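You operate a simulated robot arm through the tools that you are given. There is no shell and no other tool. Be economical: measure what you need, move in short steps, check, and stop when the job is done.

Carry out the task below with a simulated two-armed robot. There is one attempt and no reset: what you move stays moved.

## Task
Dose the chip under the heat sink as the yellow card says.
Fine: lift the sink first and lower it after; no paste beside the chip; the pen goes back in its stand. Set down upright: paste pen. Where these are worked on the way, their far stop is far enough and under half their travel is too little: heat sink.

Only the result counts: the job must be done as asked and must still hold three seconds after the hand-in. Knocking over, shifting, dropping, spilling or breaking anything else fails it.

## Robot
Two 7-joint arms with fingered hands on one trunk, on a base that drives. Base frame: it is fixed to the floor where the robot stands at the start and does not move with it; the origin is under the middle of the robot, x ahead of it, y to its left, z up; the surface under the hand at the start is at about z = 780. Readings come in mm, rad, newtons and seconds.
The left shoulder is at the start at [30, 119, 994], the right one opposite. With the tool pointing down near the work surface each hand reaches from about 380 to 780 mm from the robot's upright axis, wherever it stands, measured 20 degrees to its own side. Places, roughly: first sink screw [500, 200, 800]; fourth sink screw [600, 200, 800]; heat sink [600, 100, 800]; second sink screw [600, 100, 800]; third sink screw [500, 100, 800]. Payload 3.8 kg a hand.
Tool frame (each hand has its own): the origin (TCP) lies between the finger pads and is the grasp point; the fingertips stand 25 mm ahead of it; z points along the fingers, y is the line along which they close. The gripper opens to 88 mm. The gripper's body begins 29 mm behind the TCP. The gripper is a hand of 4 fingers: y runs from the thumb to the fingers, the wrist lies at [-13, -106, -174] in the tool frame, and closing takes about 1.5 s.
Orientation is told as [roll, pitch, yaw] about the base's x, y, z axes, in that order, counted from this pose: with the fingers straight down and the wrist toward the robot, the tool's x, y and z point along [0, 1, 0], [1, 0, 0] and [0, 0, -1] of the base frame.

## Interface
- The arms move only by the tool step_arm. It takes "left_increments", "right_increments" or both (then of equal length, played together; a hand with none holds still); each is a list of rows, each an object (a shift or turn left out is 0, a gripper value left out holds the last) with "dp": the shift along the tool's x, y, z in units of 200 mm (1.0 is 200 mm), a list of three; "angular": the turn, a rotation vector about the tool's x, y, z in units of 180 degrees (1.0 is 180 degrees), a list of three. In form: [{"dp": [tx, ty, tz], "angular": [rx, ry, rz]}, ...]. A call has 1 to 20 rows; each row is the pose to reach, as a shift and turn from the pose commanded when the call began, along the tool's axes at that moment. "left_jaw" and "right_jaw" are, for a hand that has rows, the gripper command, from -1 (shut) to 1 (fully open), values between in proportion, set as the call begins (left out, the last holds). A call with a number of a shift or a turn outside -1 to 1 is refused whole. Each row takes 0.2 s and may step no farther than 50 mm and 0.15 rad from the row before; otherwise, or with a gripper value out of range, the whole call is refused. A pose out of reach is approached as far as the arm can. The call stops where the force on the tool passes 60 N (or 10 N more than at its start, if that is more) or the arm is blocked; 0.2 s more then pass. The fingers move at their own pace (about 153 mm/s each) and stop on an object; they squeeze with about 22 N. The grip force told is the motor's: it shows also when the fingers shut on nothing. Time passes only in rows, and 0.2 s behind the last, so rows that repeat a pose let the fingers close. It gives the time, the measured TCP pose, the force on the tool (base axes), the opening and the grip force at its end, in the units of the frame above (readings bear some noise), with the torque about the TCP (base axes, N m) and any sound that the robot's microphone picked up.
- Cameras (640 x 400 px; columns grow to the right, rows downward): "scene" is now at [58.4, 12.7, 1547.7]; the picture's right is [0.11, -0.99, 0.00], its down [-0.75, -0.08, -0.65] and it looks along [0.65, 0.07, -0.76] (base axes); focal length 250 px, centre (320, 200). "left" rides on the left gripper at [-64, -83, -98] in its tool frame; the picture's right is [-0.62, -0.37, 0.69], its down [0.71, -0.63, 0.30] and it looks along [0.32, 0.68, 0.65] (tool axes); focal length 265 px, centre (320, 200). "right" rides on the right gripper at [64, -83, -98] in its tool frame; the picture's right is [-0.62, 0.37, -0.69], its down [-0.71, -0.63, 0.30] and it looks along [-0.32, 0.68, 0.65] (tool axes); focal length 265 px, centre (320, 200). There is no depth. A picture from a camera that has moved, and an enlarged one, comes with that camera's place and axes in the base frame and with its lens. The place of the scene camera against the robot may be out by one fixed shift of up to 12 mm in any direction.
- snapshot(camera): a new picture of that camera. The clock stands still meanwhile.
- slide_trunk(by): slides the trunk up (or, below 0, down) by that many mm; the arms and the scene camera ride with it, the base frame stays. It gives what a move gives, with no picture.
- base_move(legs): drives the robot by 1 to 6 legs, each [ahead, left, turn to the left] in mm, mm and rad, along the robot's own axes; the way and the turn of a leg run together, so that a leg with both is an arc; at most 1500 mm and 3.142 rad a leg. The arms and the cameras ride along, it lands a little off, and it stops where it bumps. It gives what a move gives.
- set_fingers(index, middle, ring, thumb_bend, thumb_turn, hand): sets how far each is bent, from 0 (flat) to 100 (curled in); at 30 the hand is open as for a grip, at 70 the pads meet at the TCP. One left out holds its place. A second passes; each finger stops where it meets its share of the squeeze, and holds until it gets a number again. A gripper value or a shape takes the hand back. It gives what a move gives, with no picture; readings hold the bend of each and the force on the fingers (four entries, about 0 where the hand has none), thumb and palm. thumb_turn goes from beside the hand (0) to across from the fingers (100), as for a grip.
- set_grasp(shape, hand): the hand has 4 fingers and takes this shape, open, in about a second: jaw (thumb against the fingers, like two jaws); tri (thumb and two fingers); tip (a fingertip pinch); poke (one finger out to press); point (the index stretched); flat (the hand flat); cup (the hand cupped); fist (a fist). The gripper value then closes the fingers along that shape, each until it touches; the sizes above hold for jaw. It gives what a move gives, with no picture.
- head_to(pan, tilt): turns the head with the scene camera to pan (to the left, within 2.094 rad either way) and tilt (down, from -0.506 to 1.204), counted from straight ahead of the robot. It gives what a move gives.
- close_up(camera, box): a new picture of the part [left, top, right, bottom] of that camera's present view, enlarged. The clock stands still meanwhile.
- job_done(): hands the job in; it is judged then, once.

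Go step by step. Nothing tells you exact positions but the pictures and the camera data: compare them with the known pose of the tool, close in by small moves and look again before you grip or let go. The budget is 120 turns and 92 pictures, counting those below and the enlarged ones. Unless the task says otherwise, let go and move clear before handing in, and close with one line.

The tools are called after "Call:" by a JSON object that holds its "name" and its "arguments". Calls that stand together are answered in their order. step_arm: Moves the arms, as the interface text tells. Its arguments: {"type":"object","properties":{"left_increments":{"type":"array"},"left_jaw":{"type":"number"},"right_increments":{"type":"array"},"right_jaw":{"type":"number"}},"required":[]} The other tools are called the same way: slide_trunk (by) slides the trunk up or down; set_grasp (shape, hand) gives the hand a shape; set_fingers (index, middle, ring, thumb_bend, thumb_turn, hand) moves the fingers one by one; base_move (legs) drives the base; head_to (pan, tilt) turns the head that bears the scene camera; snapshot (camera) takes a picture; close_up (camera, box) takes an enlarged picture of a part of a camera's view; job_done () hands the job in.

At the start:

```text
time_s: 0.0
left_position: [496.7, 345.7, 1133.9]
left_tcp_rot: [0.002, 0.002, 0.001]
left_ft_force: [-0.8, 0.0, -0.7]
left_torque: [0.02, 0.01, 0.01]
left_finger_gap: 87.5
left_grip_force: 0.1
left_shape: jaw
left_bend: [30.0, 30.0, 30.0, 30.0, 98.0]
left_finger forces: [0.1, 0.1, 0.0, 0.0, 0.0, 0.0]
right_position: [550.1, -107.1, 1134.4]
right_tcp_rot: [0.0, 0.001, 0.002]
right_ft_force: [0.0, 0.2, -0.1]
right_torque: [-0.01, -0.03, -0.01]
right_finger_gap: 87.7
right_grip_force: 0.0
right_shape: jaw
right_bend: [30.0, 30.0, 30.0, 30.0, 98.0]
right_finger forces: [0.1, 0.0, 0.1, 0.0, 0.0, 0.1]
trunk travel left (down, up): [-150.0, 440.0]
robot x, y, heading: [3.1, 1.8, -0.003]
head pan, tilt: [0.105, 0.86]
```

scene: 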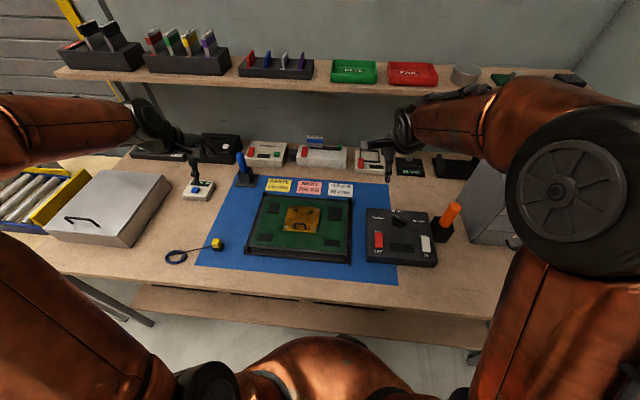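
right: 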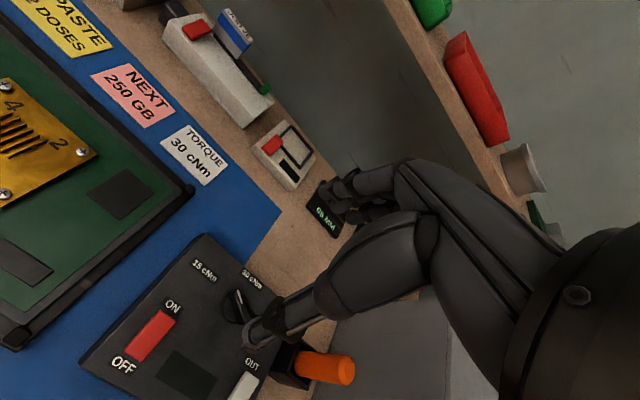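
left: 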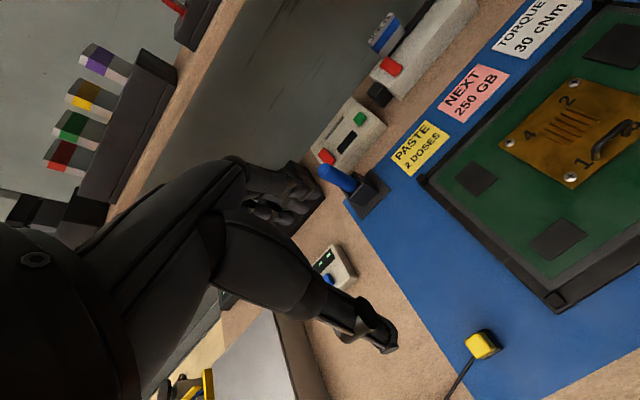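

I see the green board with the golden heat sink on the blue mat, the yellow card "PASTE 2 DOSES", and a blue pen in a stand near the board's far left corner. I'll look closer at these.

Call:
{"name": "close_up", "arguments": {"camera": "scene", "box": [230, 170, 370, 270]}}

Call:
{"name": "close_up", "arguments": {"camera": "scene", "box": [160, 120, 300, 210]}}

Call:
{"name": "close_up", "arguments": {"camera": "left", "box": [300, 60, 640, 300]}}

```text
4.00 times, centred on (300, 220) of scene
camera zoom: at [58.4, 12.7, 1547.7], right [0.11, -0.99, 0.0], down [-0.75, -0.08, -0.65], along [0.65, 0.07, -0.76], focal length 1000 px, centre (400, 120)
```

zoom: 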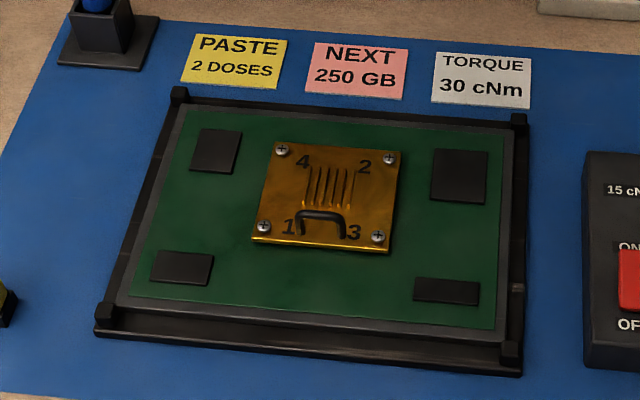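

```text
4.44 times, centred on (230, 165) of scene
camera zoom: at [58.4, 12.7, 1547.7], right [0.11, -0.99, 0.0], down [-0.75, -0.08, -0.65], along [0.65, 0.07, -0.76], focal length 1111 px, centre (720, 356)
```

zoom: 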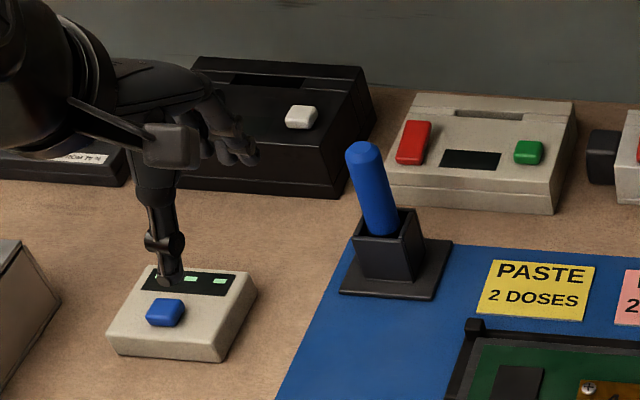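

```text
1.67 times, centred on (470, 180) of left
camera zoom: at [414.1, 283.0, 1232.7], right [-0.37, -0.62, -0.69], down [-0.63, 0.71, -0.3], along [0.68, 0.32, -0.65], focal length 442 px, centre (70, 233)
```

zoom: 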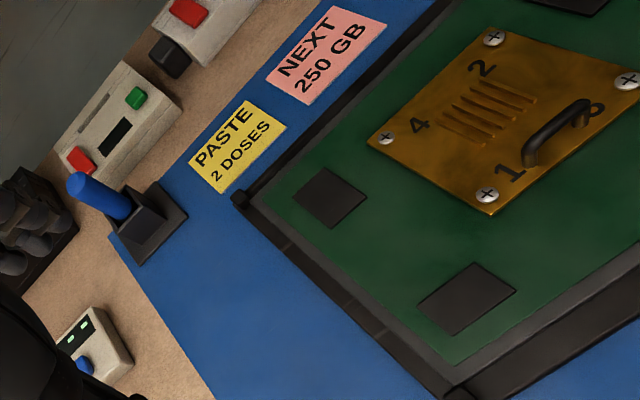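

The sink has its handle on the near side (about [566, 138, 810]) and the pen stands near [785, 399], beyond reach from here. I'll drive left and a little ahead so both are workable.

Call:
{"name": "base_move", "arguments": {"legs": [[0, 200, 0], [50, 0, 0]]}}

Call:
{"name": "snapshot", "arguments": {"camera": "scene"}}

Call:
{"name": "snapshot", "arguments": {"camera": "right"}}

```text
time_s: 2.1
left_position: [548.1, 545.9, 1132.3]
left_tcp_rot: [0.0, 0.003, 0.002]
left_ft_force: [0.4, 0.2, 0.2]
left_torque: [-0.04, 0.02, 0.04]
left_finger_gap: 87.4
left_grip_force: 0.0
left_shape: jaw
left_bend: [30.0, 30.0, 30.0, 30.0, 98.0]
left_finger forces: [0.1, 0.1, 0.0, 0.1, 0.0, 0.1]
right_position: [603.2, 91.7, 1133.8]
right_tcp_rot: [0.002, 0.002, 0.002]
right_ft_force: [1.0, -0.4, 0.1]
right_torque: [-0.01, -0.01, 0.0]
right_finger_gap: 87.6
right_grip_force: 0.0
right_shape: jaw
right_bend: [30.0, 30.0, 30.0, 30.0, 98.0]
right_finger forces: [0.1, 0.1, 0.0, 0.0, 0.0, 0.0]
trunk travel left (down, up): [-150.0, 440.0]
robot x, y, heading: [53.0, 199.6, 0.001]
head pan, tilt: [0.105, 0.86]
```

```text
85 pictures are left
camera scene: at [111.8, 211.2, 1547.5], right [0.11, -0.99, 0.0], down [-0.76, -0.08, -0.65], along [0.65, 0.07, -0.76], focal length 250 px, centre (320, 200)
```

scene: 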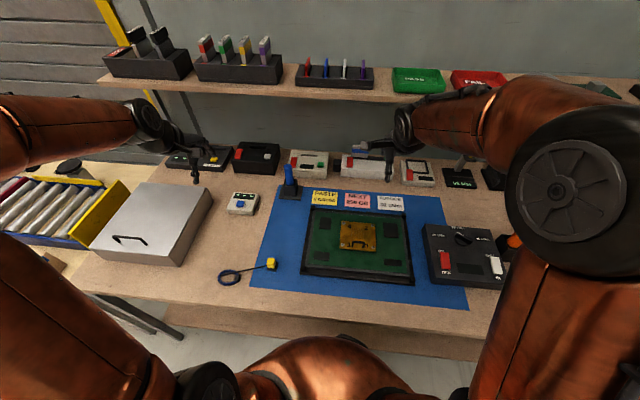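

```text
84 pictures are left
camera right: at [519.8, 155.8, 1231.2], right [0.37, -0.62, 0.69], down [-0.63, -0.72, -0.3], along [0.68, -0.32, -0.66], focal length 265 px, centre (320, 200)
```

right: 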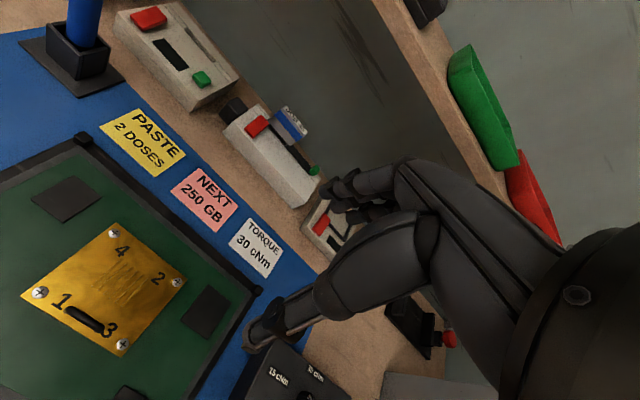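

The right gripper camera puts the handle near x=540, y=128. I'll bring the right hand above it and look again, with the left hand kept still.

Call:
{"name": "step_arm", "arguments": {"right_increments": [{"dp": [0.036, -0.063, 0.19]}, {"dp": [0.072, -0.126, 0.38]}, {"dp": [0.108, -0.189, 0.57]}, {"dp": [0.144, -0.252, 0.76]}, {"dp": [0.18, -0.315, 0.95]}], "right_jaw": 0.0}}

Call:
{"name": "snapshot", "arguments": {"camera": "right"}}

Call:
{"name": "close_up", "arguments": {"camera": "scene", "box": [280, 150, 440, 300]}}

Call:
{"name": "close_up", "arguments": {"camera": "scene", "box": [210, 140, 330, 290]}}

```text
time_s: 3.3
left_position: [546.4, 546.2, 1134.2]
left_tcp_rot: [-0.001, 0.001, 0.002]
left_ft_force: [-0.5, -0.5, 1.4]
left_torque: [-0.01, -0.01, -0.02]
left_finger_gap: 87.5
left_grip_force: 0.0
left_shape: jaw
left_bend: [30.0, 30.0, 30.0, 30.0, 98.0]
left_finger forces: [0.0, 0.0, 0.0, 0.0, 0.0, 0.0]
right_position: [537.6, 126.1, 943.9]
right_tcp_rot: [0.001, 0.003, 0.001]
right_ft_force: [0.3, -0.4, -0.5]
right_torque: [0.01, 0.0, -0.01]
right_finger_gap: 44.4
right_grip_force: 0.1
right_shape: jaw
right_bend: [74.0, 44.0, 41.0, 69.0, 100.0]
right_finger forces: [0.1, 0.0, 0.0, 0.0, 0.0, 0.1]
trunk travel left (down, up): [-150.0, 440.0]
robot x, y, heading: [50.8, 197.7, 0.002]
head pan, tilt: [0.105, 0.86]
```

```text
83 pictures are left
camera right: at [455.1, 189.9, 1041.6], right [0.37, -0.62, 0.69], down [-0.63, -0.72, -0.3], along [0.68, -0.32, -0.65], focal length 265 px, centre (320, 200)
```

right: 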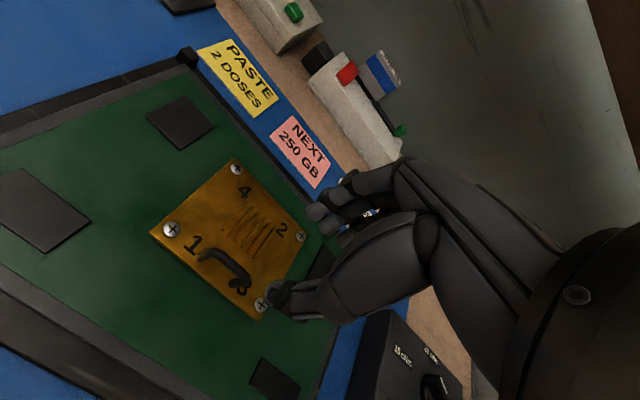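

```text
2.67 times, centred on (360, 225) of scene
camera zoom: at [109.0, 211.0, 1547.6], right [0.11, -0.99, 0.0], down [-0.75, -0.08, -0.65], along [0.65, 0.07, -0.76], focal length 667 px, centre (213, 133)
```

zoom: 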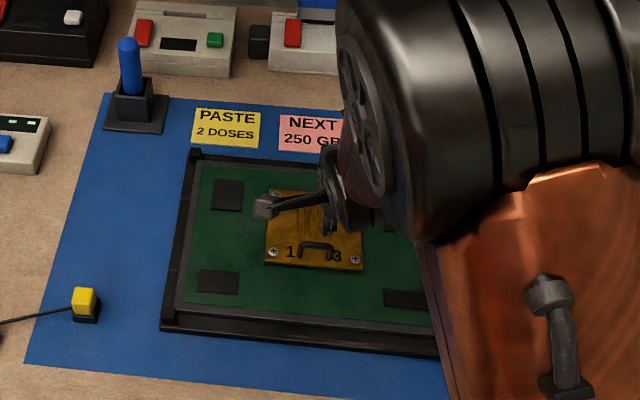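

```text
2.67 times, centred on (270, 215) of scene
camera zoom: at [109.0, 211.0, 1547.6], right [0.11, -0.99, 0.0], down [-0.75, -0.08, -0.65], along [0.65, 0.07, -0.76], focal length 667 px, centre (453, 160)
```

zoom: 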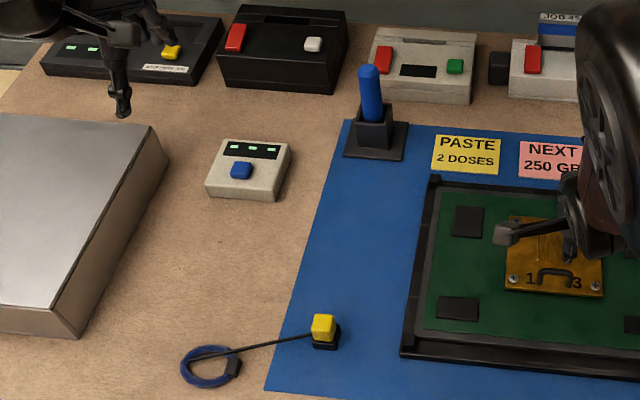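

The handle bar triangulates to about [537, 130, 838] with the plate top at about 817. I'll narrow the jaw and go down over the bar in two stages.

Call:
{"name": "step_arm", "arguments": {"right_increments": [{"dp": [0.005, 0, 0.1]}, {"dp": [0.01, 0, 0.2]}, {"dp": [0.01, 0, 0.3]}, {"dp": [0.01, 0, 0.3]}], "right_jaw": -0.25}}

Call:
{"name": "snapshot", "arguments": {"camera": "right"}}

Call:
{"name": "close_up", "arguments": {"camera": "scene", "box": [310, 190, 400, 260]}}

```text
time_s: 4.3
left_position: [545.3, 545.8, 1133.9]
left_tcp_rot: [0.0, 0.0, 0.002]
left_ft_force: [0.2, 0.1, 0.2]
left_torque: [0.06, -0.01, -0.01]
left_finger_gap: 87.8
left_grip_force: 0.1
left_shape: jaw
left_bend: [30.0, 30.0, 30.0, 30.0, 98.0]
left_finger forces: [0.0, 0.1, 0.0, 0.0, 0.1, 0.0]
right_position: [536.6, 128.6, 884.0]
right_tcp_rot: [-0.002, 0.0, 0.002]
right_ft_force: [-0.1, 0.7, -0.1]
right_torque: [0.0, -0.02, -0.03]
right_finger_gap: 33.4
right_grip_force: 0.0
right_shape: jaw
right_bend: [74.0, 50.0, 47.0, 73.0, 100.0]
right_finger forces: [0.0, 0.0, 0.1, 0.0, 0.0, 0.1]
trunk travel left (down, up): [-150.0, 440.0]
robot x, y, heading: [53.8, 195.6, 0.002]
head pan, tilt: [0.105, 0.86]
```

```text
80 pictures are left
camera right: at [453.3, 192.1, 982.2], right [0.37, -0.62, 0.69], down [-0.63, -0.72, -0.3], along [0.68, -0.32, -0.65], focal length 265 px, centre (320, 200)
```

right: 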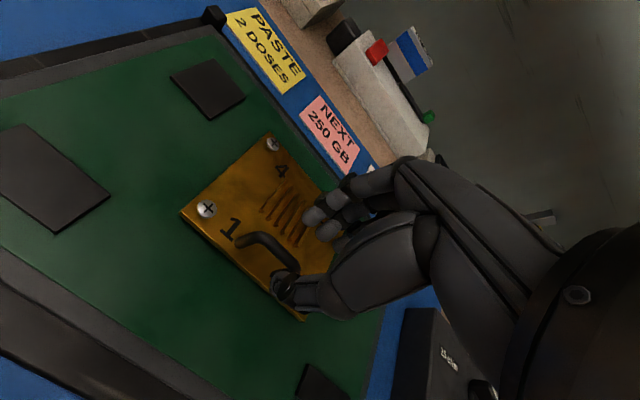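

```text
5.71 times, centred on (355, 225) of scene
camera zoom: at [108.1, 210.7, 1547.7], right [0.11, -0.99, 0.0], down [-0.75, -0.08, -0.65], along [0.65, 0.07, -0.76], focal length 1429 px, centre (120, 57)
```

zoom: 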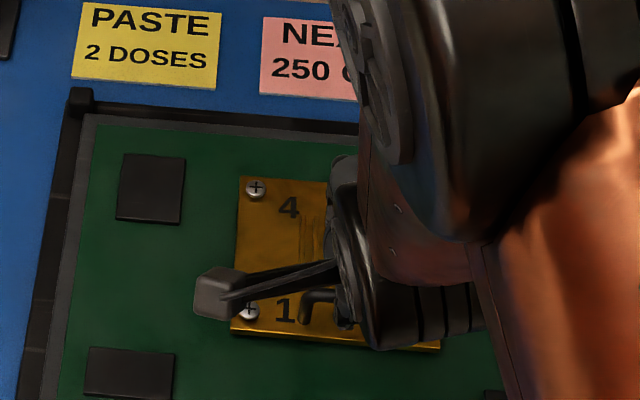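

The bar is right below the grasp point. I'll descend the last 38 mm and close.

Call:
{"name": "step_arm", "arguments": {"right_increments": [{"dp": [0.01, 0, 0.07]}, {"dp": [0.01, 0, 0.14]}, {"dp": [0.01, 0, 0.19]}, {"dp": [0.01, 0, 0.19]}]}}

Call:
{"name": "snapshot", "arguments": {"camera": "right"}}

```text
time_s: 5.3
left_position: [545.7, 545.3, 1133.4]
left_tcp_rot: [0.001, 0.001, 0.002]
left_ft_force: [-0.6, -1.0, -0.9]
left_torque: [0.01, 0.02, 0.0]
left_finger_gap: 87.4
left_grip_force: 0.0
left_shape: jaw
left_bend: [30.0, 30.0, 30.0, 30.0, 98.0]
left_finger forces: [0.1, 0.0, 0.0, 0.0, 0.0, 0.0]
right_position: [537.3, 131.7, 848.1]
right_tcp_rot: [0.0, 0.0, 0.002]
right_ft_force: [0.2, 0.3, -0.1]
right_torque: [0.0, -0.01, -0.04]
right_finger_gap: 33.4
right_grip_force: 0.1
right_shape: jaw
right_bend: [74.0, 50.0, 47.0, 73.0, 100.0]
right_finger forces: [0.0, 0.0, 0.1, 0.0, 0.0, 0.0]
trunk travel left (down, up): [-150.0, 440.0]
robot x, y, heading: [52.3, 198.8, 0.002]
head pan, tilt: [0.105, 0.86]
```

```text
78 pictures are left
camera right: at [454.1, 195.0, 944.3], right [0.37, -0.62, 0.69], down [-0.63, -0.72, -0.3], along [0.68, -0.32, -0.65], focal length 265 px, centre (320, 200)
```

right: 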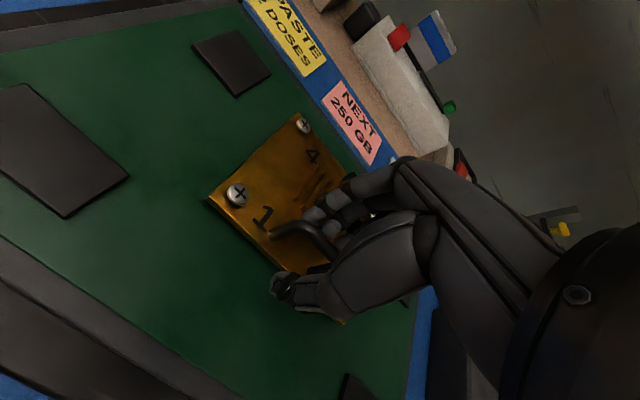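

The bar lies between thumb and fingers. I'll close on it.

Call:
{"name": "step_arm", "arguments": {"right_increments": [{"dp": [0, 0, 0]}, {"dp": [0, 0, 0]}, {"dp": [0, 0, 0]}, {"dp": [0, 0, 0]}, {"dp": [0, 0, 0]}, {"dp": [0, 0, 0]}], "right_jaw": -1}}

Call:
{"name": "snapshot", "arguments": {"camera": "right"}}

```text
time_s: 6.7
left_position: [546.1, 545.0, 1133.9]
left_tcp_rot: [0.002, -0.001, 0.002]
left_ft_force: [-0.3, 0.0, -0.2]
left_torque: [0.02, 0.01, 0.03]
left_finger_gap: 87.7
left_grip_force: 0.0
left_shape: jaw
left_bend: [30.0, 30.0, 30.0, 30.0, 98.0]
left_finger forces: [0.0, 0.1, 0.0, 0.1, 0.0, 0.0]
right_position: [536.8, 132.1, 846.8]
right_tcp_rot: [0.0, 0.004, 0.001]
right_ft_force: [-0.9, -0.4, 1.0]
right_torque: [-0.06, -0.03, 0.07]
right_finger_gap: 0.2
right_grip_force: 22.2
right_shape: jaw
right_bend: [70.0, 70.0, 66.0, 59.0, 100.0]
right_finger forces: [5.4, 0.1, 3.9, 0.0, 5.4, 0.1]
trunk travel left (down, up): [-150.0, 440.0]
robot x, y, heading: [45.5, 196.0, 0.002]
head pan, tilt: [0.105, 0.86]
```

```text
77 pictures are left
camera right: at [454.0, 194.9, 944.4], right [0.37, -0.62, 0.69], down [-0.63, -0.72, -0.3], along [0.68, -0.32, -0.65], focal length 265 px, centre (320, 200)
```

right: 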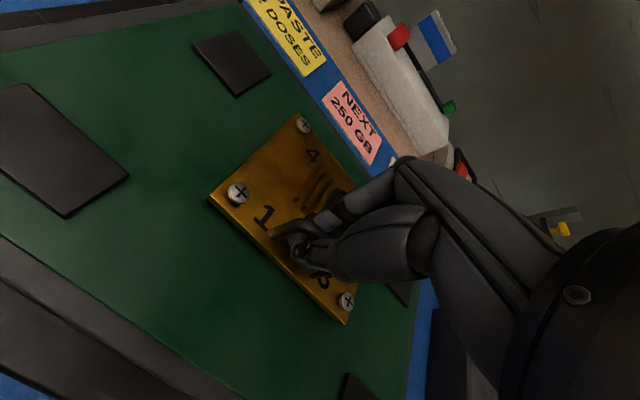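

Call:
{"name": "close_up", "arguments": {"camera": "right", "box": [200, 150, 400, 330]}}

```text
2.22 times, centred on (300, 240) of right
camera zoom: at [454.0, 194.9, 944.4], right [0.37, -0.62, 0.69], down [-0.63, -0.72, -0.3], along [0.68, -0.32, -0.65], focal length 590 px, centre (364, 111)
```

zoom: 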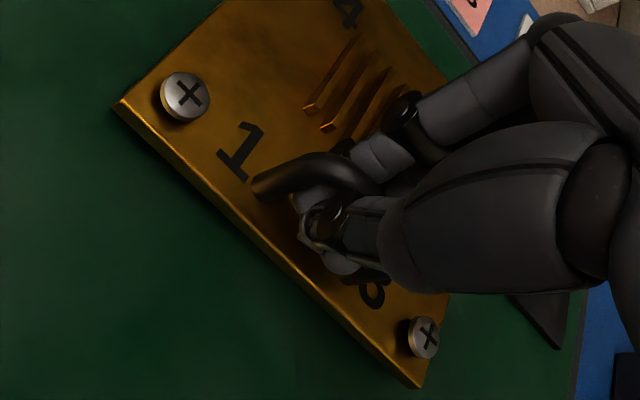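

The fingers seem to have closed under/around the bar, so I have it hooked. I'll try a small lift.

Call:
{"name": "step_arm", "arguments": {"right_increments": [{"dp": [0, 0, -0.02]}, {"dp": [0, 0, -0.04]}, {"dp": [0, 0, -0.06]}, {"dp": [0, 0, -0.08]}]}}

Call:
{"name": "snapshot", "arguments": {"camera": "right"}}

```text
time_s: 7.7
left_position: [547.5, 544.5, 1132.8]
left_tcp_rot: [0.0, 0.003, 0.001]
left_ft_force: [0.5, 0.2, 0.1]
left_torque: [0.05, 0.0, -0.02]
left_finger_gap: 87.6
left_grip_force: 0.1
left_shape: jaw
left_bend: [30.0, 30.0, 30.0, 30.0, 98.0]
left_finger forces: [0.1, 0.0, 0.0, 0.0, 0.0, 0.0]
right_position: [539.1, 131.4, 861.9]
right_tcp_rot: [0.001, 0.001, 0.001]
right_ft_force: [14.7, -3.2, 0.4]
right_torque: [0.02, -0.03, 0.01]
right_finger_gap: 0.3
right_grip_force: 21.9
right_shape: jaw
right_bend: [70.0, 70.0, 65.0, 61.0, 100.0]
right_finger forces: [12.3, 4.2, 4.2, 0.1, 0.2, 0.0]
trunk travel left (down, up): [-150.0, 440.0]
robot x, y, heading: [54.9, 199.5, 0.003]
head pan, tilt: [0.105, 0.86]
```

```text
75 pictures are left
camera right: at [456.7, 194.9, 959.7], right [0.37, -0.62, 0.69], down [-0.63, -0.72, -0.3], along [0.68, -0.32, -0.65], focal length 265 px, centre (320, 200)
```

right: 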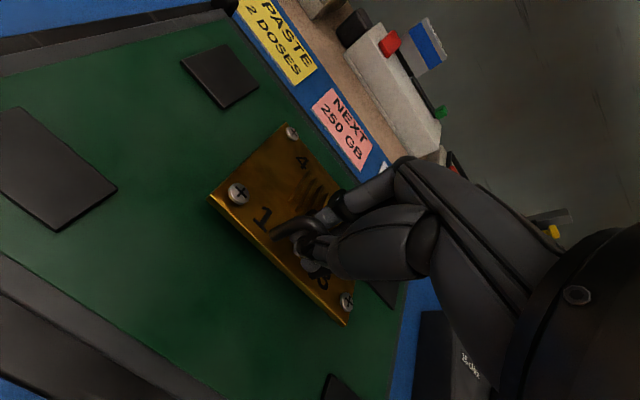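

The near edge rises and the far side stays, so the sink is hinged at its far edge. I'll follow that arc (up and away) in small steps.

Call:
{"name": "step_arm", "arguments": {"right_increments": [{"dp": [0, 0.015, 0]}, {"dp": [0, 0.032, -0.037]}, {"dp": [0, 0.05, -0.075]}, {"dp": [0, 0.075, -0.112]}, {"dp": [0, 0.1, -0.15]}, {"dp": [0, 0.1, -0.15]}]}}

Call:
{"name": "snapshot", "arguments": {"camera": "right"}}

Call:
{"name": "close_up", "arguments": {"camera": "scene", "box": [310, 190, 400, 260]}}

```text
time_s: 9.1
left_position: [548.5, 544.4, 1133.2]
left_tcp_rot: [0.0, 0.004, 0.003]
left_ft_force: [0.3, 0.2, 0.3]
left_torque: [0.01, -0.01, 0.01]
left_finger_gap: 87.5
left_grip_force: 0.0
left_shape: jaw
left_bend: [30.0, 30.0, 30.0, 30.0, 98.0]
left_finger forces: [0.0, 0.0, 0.1, 0.0, 0.0, 0.1]
right_position: [558.9, 130.8, 890.3]
right_tcp_rot: [0.0, 0.004, 0.002]
right_ft_force: [14.7, -1.8, 0.2]
right_torque: [0.01, 0.07, -0.02]
right_finger_gap: 0.3
right_grip_force: 22.0
right_shape: jaw
right_bend: [70.0, 70.0, 69.0, 62.0, 100.0]
right_finger forces: [15.1, 6.4, 3.2, 0.0, 0.1, 0.0]
trunk travel left (down, up): [-150.0, 440.0]
robot x, y, heading: [51.7, 200.6, 0.002]
head pan, tilt: [0.105, 0.86]
```

```text
74 pictures are left
camera right: at [476.1, 195.0, 988.7], right [0.37, -0.62, 0.69], down [-0.63, -0.72, -0.3], along [0.68, -0.32, -0.66], focal length 265 px, centre (320, 200)
```

right: 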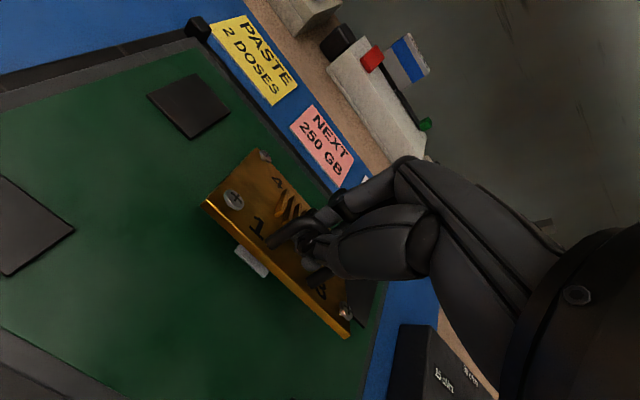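

```text
5.71 times, centred on (355, 225) of scene
camera zoom: at [112.5, 210.2, 1547.4], right [0.11, -0.99, 0.0], down [-0.76, -0.08, -0.65], along [0.65, 0.07, -0.76], focal length 1429 px, centre (120, 57)
```

zoom: 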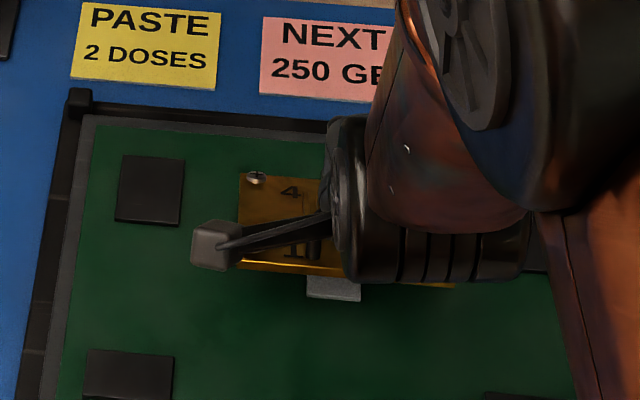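

The sink swings up and a grey chip shows beneath. I continue along the arc.

Call:
{"name": "step_arm", "arguments": {"right_increments": [{"dp": [0, 0.022, -0.02]}, {"dp": [0, 0.045, -0.041]}, {"dp": [0, 0.068, -0.062]}, {"dp": [0, 0.092, -0.081]}, {"dp": [0, 0.116, -0.1]}, {"dp": [0, 0.141, -0.118]}, {"dp": [0, 0.141, -0.118]}]}}

Call:
{"name": "snapshot", "arguments": {"camera": "right"}}

```text
time_s: 10.7
left_position: [549.8, 545.4, 1133.2]
left_tcp_rot: [0.002, 0.004, 0.002]
left_ft_force: [0.5, 0.1, 0.3]
left_torque: [0.01, -0.01, 0.02]
left_finger_gap: 87.6
left_grip_force: 0.1
left_shape: jaw
left_bend: [30.0, 30.0, 30.0, 30.0, 98.0]
left_finger forces: [0.0, 0.0, 0.0, 0.0, 0.1, 0.0]
right_position: [589.4, 131.2, 911.8]
right_tcp_rot: [0.0, 0.007, 0.002]
right_ft_force: [12.5, -1.8, 0.0]
right_torque: [0.05, 0.22, -0.02]
right_finger_gap: 0.1
right_grip_force: 22.0
right_shape: jaw
right_bend: [70.0, 70.0, 70.0, 62.0, 100.0]
right_finger forces: [16.2, 8.6, 3.1, 0.1, 17.5, 0.0]
trunk travel left (down, up): [-150.0, 440.0]
robot x, y, heading: [50.8, 196.6, -0.002]
head pan, tilt: [0.105, 0.86]
```

```text
72 pictures are left
camera right: at [505.4, 195.0, 1011.1], right [0.37, -0.62, 0.69], down [-0.63, -0.72, -0.3], along [0.68, -0.32, -0.66], focal length 265 px, centre (320, 200)
```

right: 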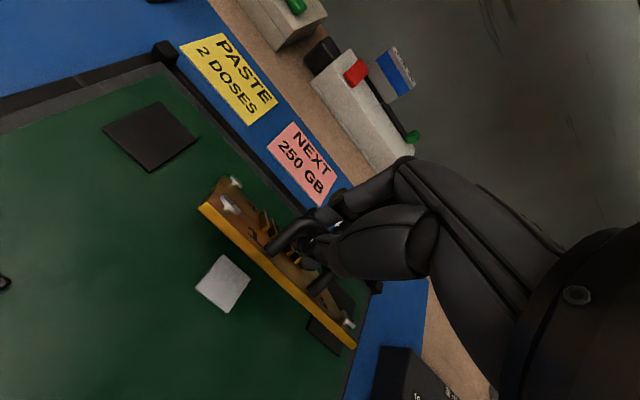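

The chip sits near [575, 129]. I keep opening toward vertical.

Call:
{"name": "step_arm", "arguments": {"right_increments": [{"dp": [0, 0.04, -0.02]}, {"dp": [0, 0.085, -0.038]}, {"dp": [0, 0.128, -0.053]}, {"dp": [0, 0.17, -0.062]}, {"dp": [0, 0.22, -0.068]}, {"dp": [0, 0.265, -0.071]}, {"dp": [0, 0.265, -0.071]}]}}

Call:
{"name": "snapshot", "arguments": {"camera": "right"}}

Call:
{"name": "close_up", "arguments": {"camera": "scene", "box": [300, 170, 420, 270]}}

```text
time_s: 12.3
left_position: [549.4, 544.9, 1132.7]
left_tcp_rot: [0.0, 0.004, 0.002]
left_ft_force: [-0.1, 0.1, 1.0]
left_torque: [0.01, 0.03, -0.01]
left_finger_gap: 87.5
left_grip_force: 0.0
left_shape: jaw
left_bend: [30.0, 30.0, 30.0, 30.0, 98.0]
left_finger forces: [0.1, 0.0, 0.1, 0.1, 0.0, 0.0]
right_position: [638.8, 130.6, 927.2]
right_tcp_rot: [-0.003, 0.009, 0.004]
right_ft_force: [-3.0, 1.2, 0.5]
right_torque: [0.1, 0.24, 0.05]
right_finger_gap: 0.1
right_grip_force: 21.8
right_shape: jaw
right_bend: [70.0, 70.0, 70.0, 62.0, 100.0]
right_finger forces: [12.7, 11.9, 3.5, 0.1, 24.9, 0.0]
trunk travel left (down, up): [-150.0, 440.0]
robot x, y, heading: [50.5, 199.3, -0.0]
head pan, tilt: [0.105, 0.86]
```

```text
71 pictures are left
camera right: at [555.9, 194.8, 1025.4], right [0.38, -0.62, 0.69], down [-0.63, -0.72, -0.3], along [0.68, -0.32, -0.66], focal length 265 px, centre (320, 200)
```

right: 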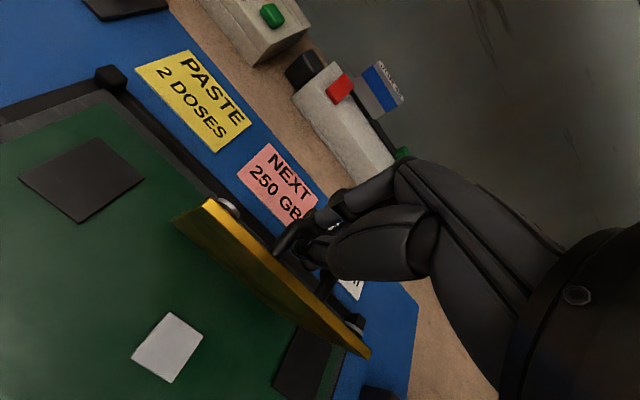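

```text
4.00 times, centred on (360, 220) of scene
camera zoom: at [112.0, 210.4, 1547.4], right [0.11, -0.99, 0.0], down [-0.76, -0.08, -0.65], along [0.65, 0.07, -0.76], focal length 1000 px, centre (160, 120)
```

zoom: 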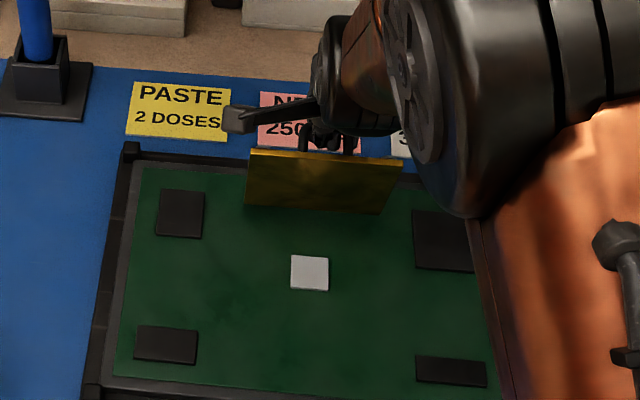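

The plate is close to vertical and the chip lies at about [576, 129, 801]. I push farther to find its stop.

Call:
{"name": "step_arm", "arguments": {"right_increments": [{"dp": [0, 0.03, 0.001]}, {"dp": [0, 0.06, 0.003]}, {"dp": [0, 0.09, 0.007]}, {"dp": [0, 0.12, 0.013]}, {"dp": [0, 0.15, 0.02]}, {"dp": [0, 0.18, 0.03]}, {"dp": [0, 0.18, 0.03]}]}}

Call:
{"name": "snapshot", "arguments": {"camera": "right"}}

Call:
{"name": "close_up", "arguments": {"camera": "scene", "box": [300, 170, 420, 270]}}

```text
time_s: 13.9
left_position: [547.9, 544.4, 1133.9]
left_tcp_rot: [0.0, 0.002, 0.002]
left_ft_force: [-0.1, -0.7, -0.4]
left_torque: [0.0, -0.06, -0.03]
left_finger_gap: 87.4
left_grip_force: 0.0
left_shape: jaw
left_bend: [30.0, 30.0, 30.0, 30.0, 98.0]
left_finger forces: [0.0, 0.0, 0.0, 0.0, 0.1, 0.0]
right_position: [672.4, 131.5, 921.3]
right_tcp_rot: [-0.001, 0.013, 0.001]
right_ft_force: [-10.0, -0.2, 0.6]
right_torque: [0.11, 0.23, -0.02]
right_finger_gap: 0.2
right_grip_force: 22.3
right_shape: jaw
right_bend: [70.0, 70.0, 70.0, 61.0, 100.0]
right_finger forces: [9.0, 12.5, 3.1, 0.0, 28.4, 0.0]
trunk travel left (down, up): [-150.0, 440.0]
robot x, y, heading: [50.2, 195.2, 0.001]
head pan, tilt: [0.105, 0.86]
```

```text
69 pictures are left
camera right: at [589.4, 194.8, 1019.1], right [0.38, -0.62, 0.69], down [-0.63, -0.72, -0.3], along [0.68, -0.32, -0.66], focal length 265 px, centre (320, 200)
```

right: 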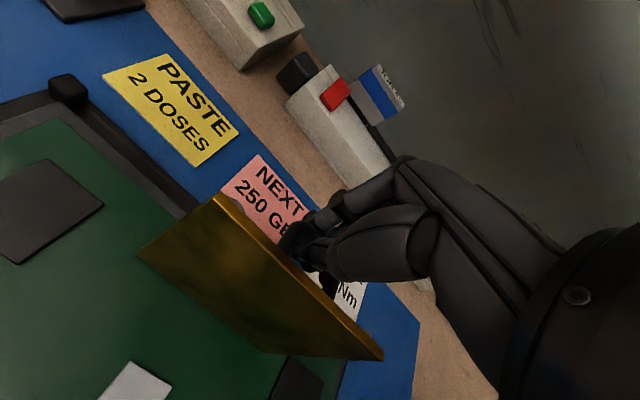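

```text
4.00 times, centred on (360, 220) of scene
camera zoom: at [110.1, 210.3, 1547.5], right [0.11, -0.99, 0.0], down [-0.76, -0.08, -0.65], along [0.65, 0.07, -0.76], focal length 1000 px, centre (160, 120)
```

zoom: 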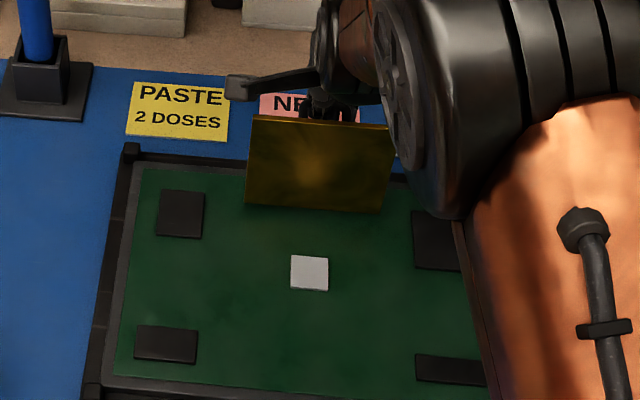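

The plate is about upright and still moving. I'll go a little farther and see if it meets a stop.

Call:
{"name": "step_arm", "arguments": {"right_increments": [{"dp": [0, 0.02, 0.006]}, {"dp": [0, 0.04, 0.014]}, {"dp": [0, 0.06, 0.022]}, {"dp": [0, 0.08, 0.032]}, {"dp": [0, 0.08, 0.032]}]}}

Call:
{"name": "snapshot", "arguments": {"camera": "right"}}

```text
time_s: 15.1
left_position: [547.1, 544.8, 1134.0]
left_tcp_rot: [0.0, 0.001, 0.003]
left_ft_force: [0.1, 0.3, 0.4]
left_torque: [-0.03, 0.0, -0.02]
left_finger_gap: 87.6
left_grip_force: 0.0
left_shape: jaw
left_bend: [30.0, 30.0, 30.0, 30.0, 98.0]
left_finger forces: [0.1, 0.0, 0.1, 0.1, 0.0, 0.0]
right_position: [688.2, 131.2, 913.6]
right_tcp_rot: [-0.002, 0.011, 0.003]
right_ft_force: [-13.7, -0.9, 0.1]
right_torque: [0.08, 0.3, -0.02]
right_finger_gap: 0.0
right_grip_force: 21.9
right_shape: jaw
right_bend: [70.0, 70.0, 70.0, 61.0, 100.0]
right_finger forces: [8.0, 12.3, 3.0, 0.0, 29.3, 0.0]
trunk travel left (down, up): [-150.0, 440.0]
robot x, y, heading: [49.8, 195.5, -0.001]
head pan, tilt: [0.105, 0.86]
```

```text
67 pictures are left
camera right: at [605.0, 195.0, 1012.7], right [0.38, -0.62, 0.69], down [-0.63, -0.72, -0.3], along [0.68, -0.32, -0.66], focal length 265 px, centre (320, 200)
```

right: 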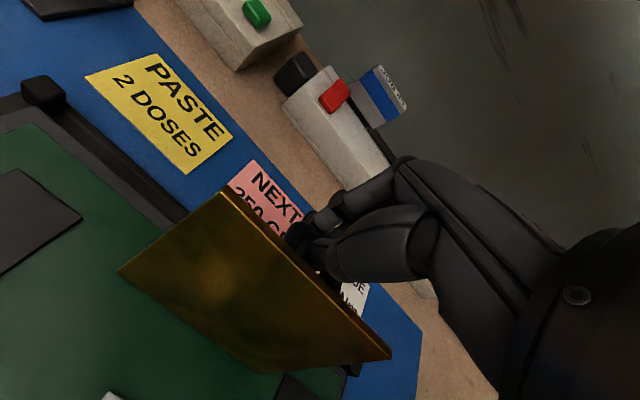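

The plate now leans about 13° past vertical. One more small push to see whether the stop is met.

Call:
{"name": "step_arm", "arguments": {"right_increments": [{"dp": [0, 0.02, 0.011]}, {"dp": [0, 0.04, 0.023]}, {"dp": [0, 0.06, 0.036]}, {"dp": [0, 0.06, 0.036]}]}}

Call:
{"name": "snapshot", "arguments": {"camera": "right"}}

```text
time_s: 16.1
left_position: [545.2, 543.4, 1133.4]
left_tcp_rot: [0.0, 0.0, 0.002]
left_ft_force: [-1.0, 0.2, 0.1]
left_torque: [0.0, 0.01, 0.03]
left_finger_gap: 87.6
left_grip_force: 0.2
left_shape: jaw
left_bend: [30.0, 30.0, 30.0, 30.0, 98.0]
left_finger forces: [0.0, 0.0, 0.0, 0.0, 0.1, 0.1]
right_position: [699.8, 131.1, 907.9]
right_tcp_rot: [-0.002, 0.012, 0.002]
right_ft_force: [-15.8, -1.1, -0.7]
right_torque: [0.09, 0.4, -0.04]
right_finger_gap: 0.2
right_grip_force: 22.0
right_shape: jaw
right_bend: [70.0, 70.0, 70.0, 60.0, 100.0]
right_finger forces: [5.9, 12.9, 3.4, 0.0, 37.8, 0.0]
trunk travel left (down, up): [-150.0, 440.0]
robot x, y, heading: [50.7, 201.0, 0.003]
head pan, tilt: [0.105, 0.86]
```

```text
66 pictures are left
camera right: at [617.3, 195.2, 1006.3], right [0.38, -0.62, 0.69], down [-0.63, -0.72, -0.3], along [0.68, -0.32, -0.66], focal length 265 px, centre (320, 200)
```

right: 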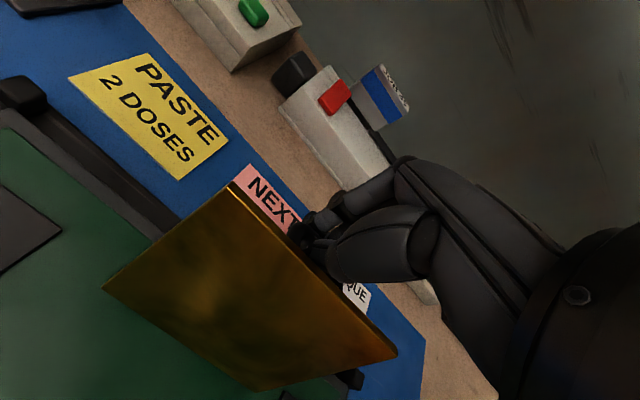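

The plate leans well past vertical now. I'll open the fingers slightly and check how it sits before pulling up.

Call:
{"name": "step_arm", "arguments": {"right_increments": [{"dp": [0, 0.015, 0]}, {"dp": [0, 0.03, 0]}, {"dp": [0, 0.03, 0]}], "right_jaw": -0.55}}

Call:
{"name": "close_up", "arguments": {"camera": "right", "box": [200, 150, 420, 330]}}

```text
time_s: 16.9
left_position: [545.8, 545.7, 1134.1]
left_tcp_rot: [0.0, -0.001, 0.003]
left_ft_force: [0.2, 0.0, 0.6]
left_torque: [0.01, 0.06, -0.02]
left_finger_gap: 87.5
left_grip_force: 0.0
left_shape: jaw
left_bend: [30.0, 30.0, 30.0, 30.0, 98.0]
left_finger forces: [0.0, 0.0, 0.0, 0.0, 0.1, 0.0]
right_position: [710.0, 132.4, 913.2]
right_tcp_rot: [0.0, -0.004, 0.003]
right_ft_force: [0.4, 0.8, 2.6]
right_torque: [0.03, 0.12, -0.02]
right_finger_gap: 19.7
right_grip_force: 0.1
right_shape: jaw
right_bend: [73.0, 57.0, 55.0, 74.0, 100.0]
right_finger forces: [0.0, 0.1, 0.1, 0.0, 5.5, 0.0]
trunk travel left (down, up): [-150.0, 440.0]
robot x, y, heading: [49.5, 195.5, 0.004]
head pan, tilt: [0.105, 0.86]
```

```text
2.22 times, centred on (310, 240) of right
camera zoom: at [626.2, 195.8, 1010.4], right [0.37, -0.62, 0.69], down [-0.63, -0.72, -0.31], along [0.69, -0.32, -0.65], focal length 590 px, centre (342, 111)
```

zoom: 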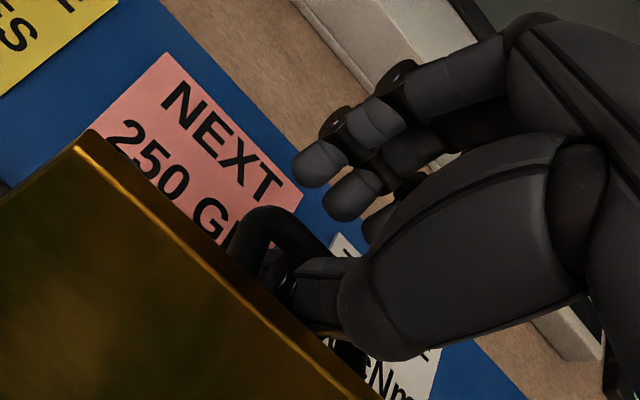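

The thumb sits between plate and bar; I withdraw up along the leaning plate.

Call:
{"name": "step_arm", "arguments": {"right_increments": [{"dp": [0, 0.02, -0.05]}, {"dp": [0, 0.04, -0.1]}, {"dp": [0, 0.06, -0.15]}, {"dp": [0, 0.08, -0.2]}, {"dp": [0, 0.12, -0.3]}]}}

Call:
{"name": "snapshot", "arguments": {"camera": "right"}}

Call:
{"name": "close_up", "arguments": {"camera": "scene", "box": [300, 170, 420, 270]}}

```text
time_s: 18.1
left_position: [546.2, 545.5, 1134.2]
left_tcp_rot: [0.0, 0.0, 0.001]
left_ft_force: [0.0, 0.8, -0.5]
left_torque: [0.01, -0.02, 0.0]
left_finger_gap: 87.6
left_grip_force: 0.0
left_shape: jaw
left_bend: [30.0, 30.0, 30.0, 30.0, 98.0]
left_finger forces: [0.0, 0.1, 0.0, 0.0, 0.0, 0.0]
right_position: [732.9, 130.7, 970.2]
right_tcp_rot: [0.0, 0.002, 0.002]
right_ft_force: [0.2, 0.1, 0.5]
right_torque: [0.0, -0.01, 0.0]
right_finger_gap: 19.6
right_grip_force: 0.0
right_shape: jaw
right_bend: [73.0, 57.0, 55.0, 74.0, 100.0]
right_finger forces: [0.0, 0.1, 0.0, 0.1, 0.0, 0.0]
trunk travel left (down, up): [-150.0, 440.0]
robot x, y, heading: [50.9, 199.3, 0.001]
head pan, tilt: [0.105, 0.86]
```

```text
64 pictures are left
camera right: at [649.3, 194.8, 1067.7], right [0.37, -0.62, 0.69], down [-0.63, -0.72, -0.3], along [0.68, -0.32, -0.66], focal length 265 px, centre (320, 200)
```

right: 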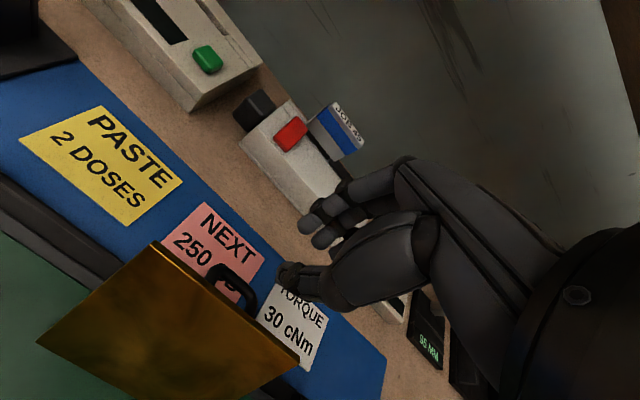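

```text
4.00 times, centred on (360, 220) of scene
camera zoom: at [108.4, 210.6, 1547.7], right [0.11, -0.99, 0.0], down [-0.75, -0.08, -0.65], along [0.65, 0.07, -0.76], focal length 1000 px, centre (160, 120)
```

zoom: 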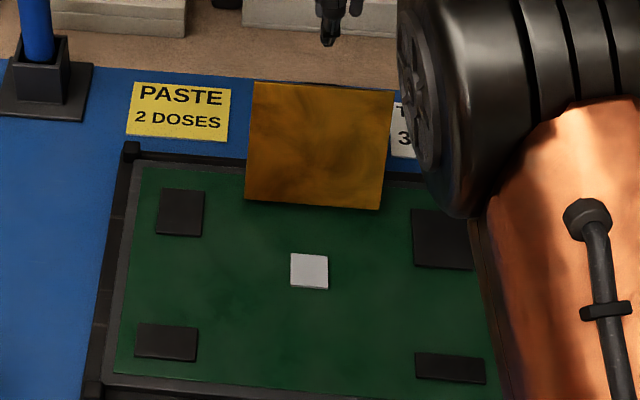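

The hand is free and the sink stays open. I'll retract the right hand and bring the left hand nearer to the pen.

Call:
{"name": "step_arm", "arguments": {"right_increments": [{"dp": [0, 0, -0.25]}, {"dp": [0, 0, -0.5]}, {"dp": [0, 0, -0.75]}, {"dp": [-0.15, -0.15, -0.8]}, {"dp": [-0.3, -0.3, -0.8]}, {"dp": [-0.45, -0.45, -0.8]}, {"dp": [-0.6, -0.6, -0.8]}, {"dp": [-0.75, -0.75, -0.8]}], "left_increments": [{"dp": [0, 0, 0]}, {"dp": [0, 0, 0]}, {"dp": [0, 0, 0]}, {"dp": [-0.12, 0.15, 0.05]}, {"dp": [-0.24, 0.3, 0.1]}, {"dp": [-0.36, 0.45, 0.15]}, {"dp": [-0.48, 0.6, 0.2]}, {"dp": [-0.62, 0.76, 0.25]}], "left_jaw": 0.2}}

Call:
{"name": "snapshot", "arguments": {"camera": "left"}}

Call:
{"name": "snapshot", "arguments": {"camera": "scene"}}

```text
time_s: 19.9
left_position: [699.2, 421.8, 1084.0]
left_tcp_rot: [0.003, 0.002, 0.002]
left_ft_force: [0.5, 0.6, -0.1]
left_torque: [0.02, 0.02, -0.02]
left_finger_gap: 53.4
left_grip_force: 0.1
left_shape: jaw
left_bend: [29.0, 40.0, 37.0, 64.0, 100.0]
left_finger forces: [0.0, 0.0, 0.0, 0.1, 0.1, 0.1]
right_position: [583.2, -19.3, 1129.3]
right_tcp_rot: [0.003, 0.001, 0.003]
right_ft_force: [-0.6, -0.1, 0.0]
right_torque: [0.01, 0.03, 0.01]
right_finger_gap: 19.7
right_grip_force: 0.1
right_shape: jaw
right_bend: [73.0, 57.0, 55.0, 74.0, 100.0]
right_finger forces: [0.0, 0.0, 0.0, 0.0, 0.0, 0.0]
trunk travel left (down, up): [-150.0, 440.0]
robot x, y, heading: [52.2, 198.4, 0.003]
head pan, tilt: [0.105, 0.86]
```

```text
62 pictures are left
camera left: at [616.3, 357.3, 1182.4], right [-0.37, -0.62, -0.69], down [-0.63, 0.71, -0.3], along [0.68, 0.33, -0.65], focal length 265 px, centre (320, 200)
```

left: 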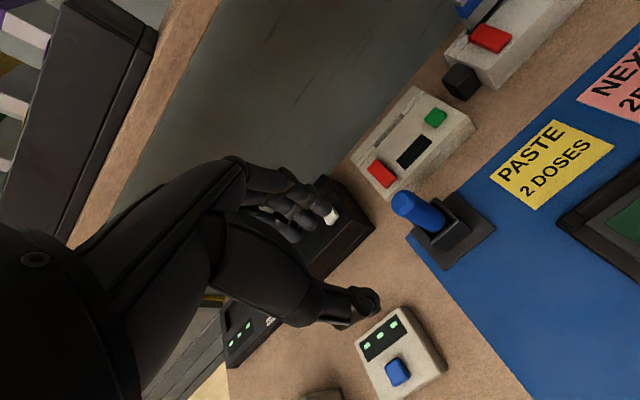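

```text
61 pictures are left
camera scene: at [108.8, 208.7, 1547.6], right [0.11, -0.99, 0.0], down [-0.75, -0.08, -0.65], along [0.65, 0.07, -0.76], focal length 250 px, centre (320, 200)
```

scene: 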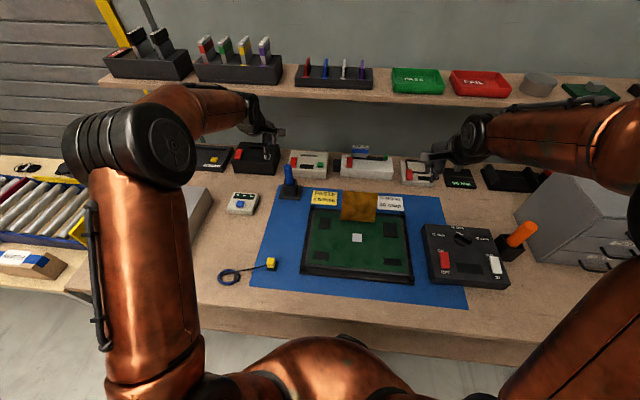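

The pen triangulates to top [797, 401, 905], vertical. I bring the left hand above it.

Call:
{"name": "step_arm", "arguments": {"left_increments": [{"dp": [-0.035, 0.16, 0.12]}, {"dp": [-0.07, 0.32, 0.24]}, {"dp": [-0.1, 0.48, 0.36]}, {"dp": [-0.1, 0.48, 0.36]}]}}

Call:
{"name": "snapshot", "arguments": {"camera": "left"}}

```text
time_s: 20.9
left_position: [793.6, 401.6, 1012.0]
left_tcp_rot: [-0.001, 0.001, 0.001]
left_ft_force: [-0.3, 0.6, 1.1]
left_torque: [0.03, 0.02, -0.02]
left_finger_gap: 53.2
left_grip_force: 0.1
left_shape: jaw
left_bend: [29.0, 40.0, 37.0, 64.0, 100.0]
left_finger forces: [0.1, 0.0, 0.0, 0.1, 0.0, 0.1]
right_position: [583.5, -17.4, 1130.1]
right_tcp_rot: [0.0, 0.001, 0.002]
right_ft_force: [-0.1, 0.7, -1.0]
right_torque: [0.01, -0.02, -0.01]
right_finger_gap: 19.8
right_grip_force: 0.0
right_shape: jaw
right_bend: [73.0, 57.0, 55.0, 74.0, 100.0]
right_finger forces: [0.1, 0.0, 0.0, 0.0, 0.0, 0.0]
trunk travel left (down, up): [-150.0, 440.0]
robot x, y, heading: [50.7, 202.1, 0.0]
head pan, tilt: [0.105, 0.86]
```

```text
60 pictures are left
camera left: at [712.0, 338.7, 1109.7], right [-0.37, -0.62, -0.69], down [-0.63, 0.71, -0.3], along [0.68, 0.33, -0.65], focal length 265 px, centre (320, 200)
```

left: 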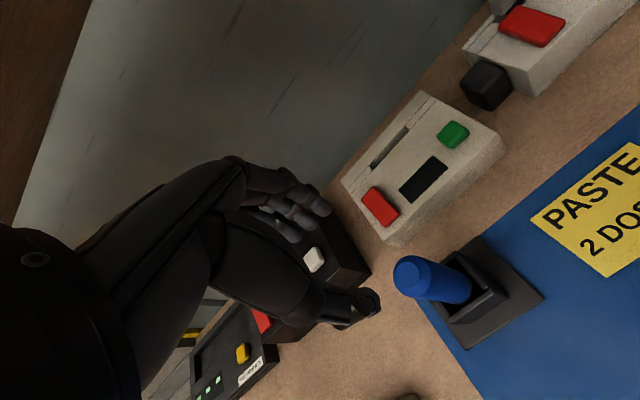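

I need the pen's exact axis; the top and the stand opening don't line up vertically. Close look.

Call:
{"name": "close_up", "arguments": {"camera": "left", "box": [380, 220, 560, 350]}}

Call:
{"name": "close_up", "arguments": {"camera": "scene", "box": [260, 150, 320, 210]}}

```text
3.08 times, centred on (470, 285) of left
camera zoom: at [712.0, 338.7, 1109.7], right [-0.37, -0.62, -0.69], down [-0.63, 0.71, -0.3], along [0.68, 0.33, -0.65], focal length 817 px, centre (-142, -62)
```

zoom: 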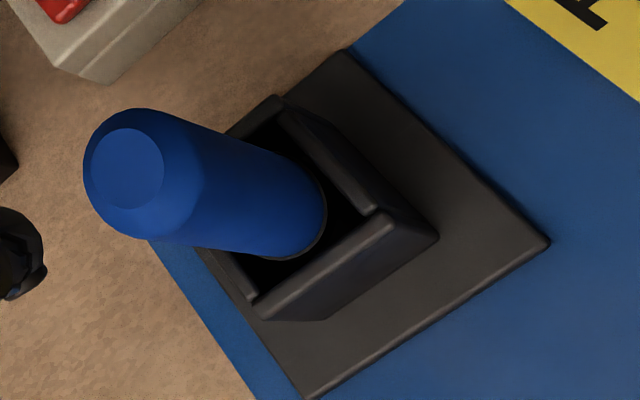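

```text
6.67 times, centred on (290, 180) of scene
camera zoom: at [107.3, 210.7, 1547.7], right [0.11, -0.99, 0.0], down [-0.75, -0.08, -0.65], along [0.65, 0.07, -0.76], focal length 1667 px, centre (520, 333)
```

zoom: 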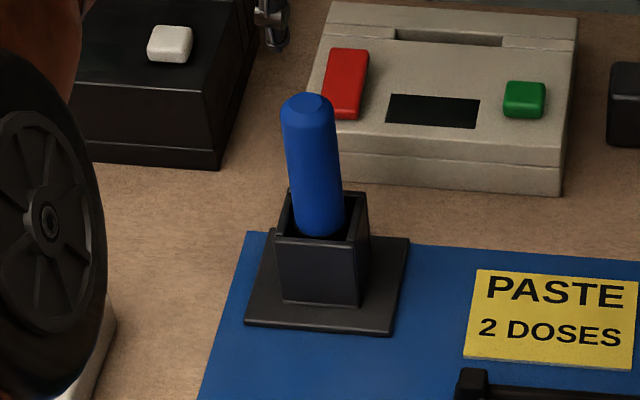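

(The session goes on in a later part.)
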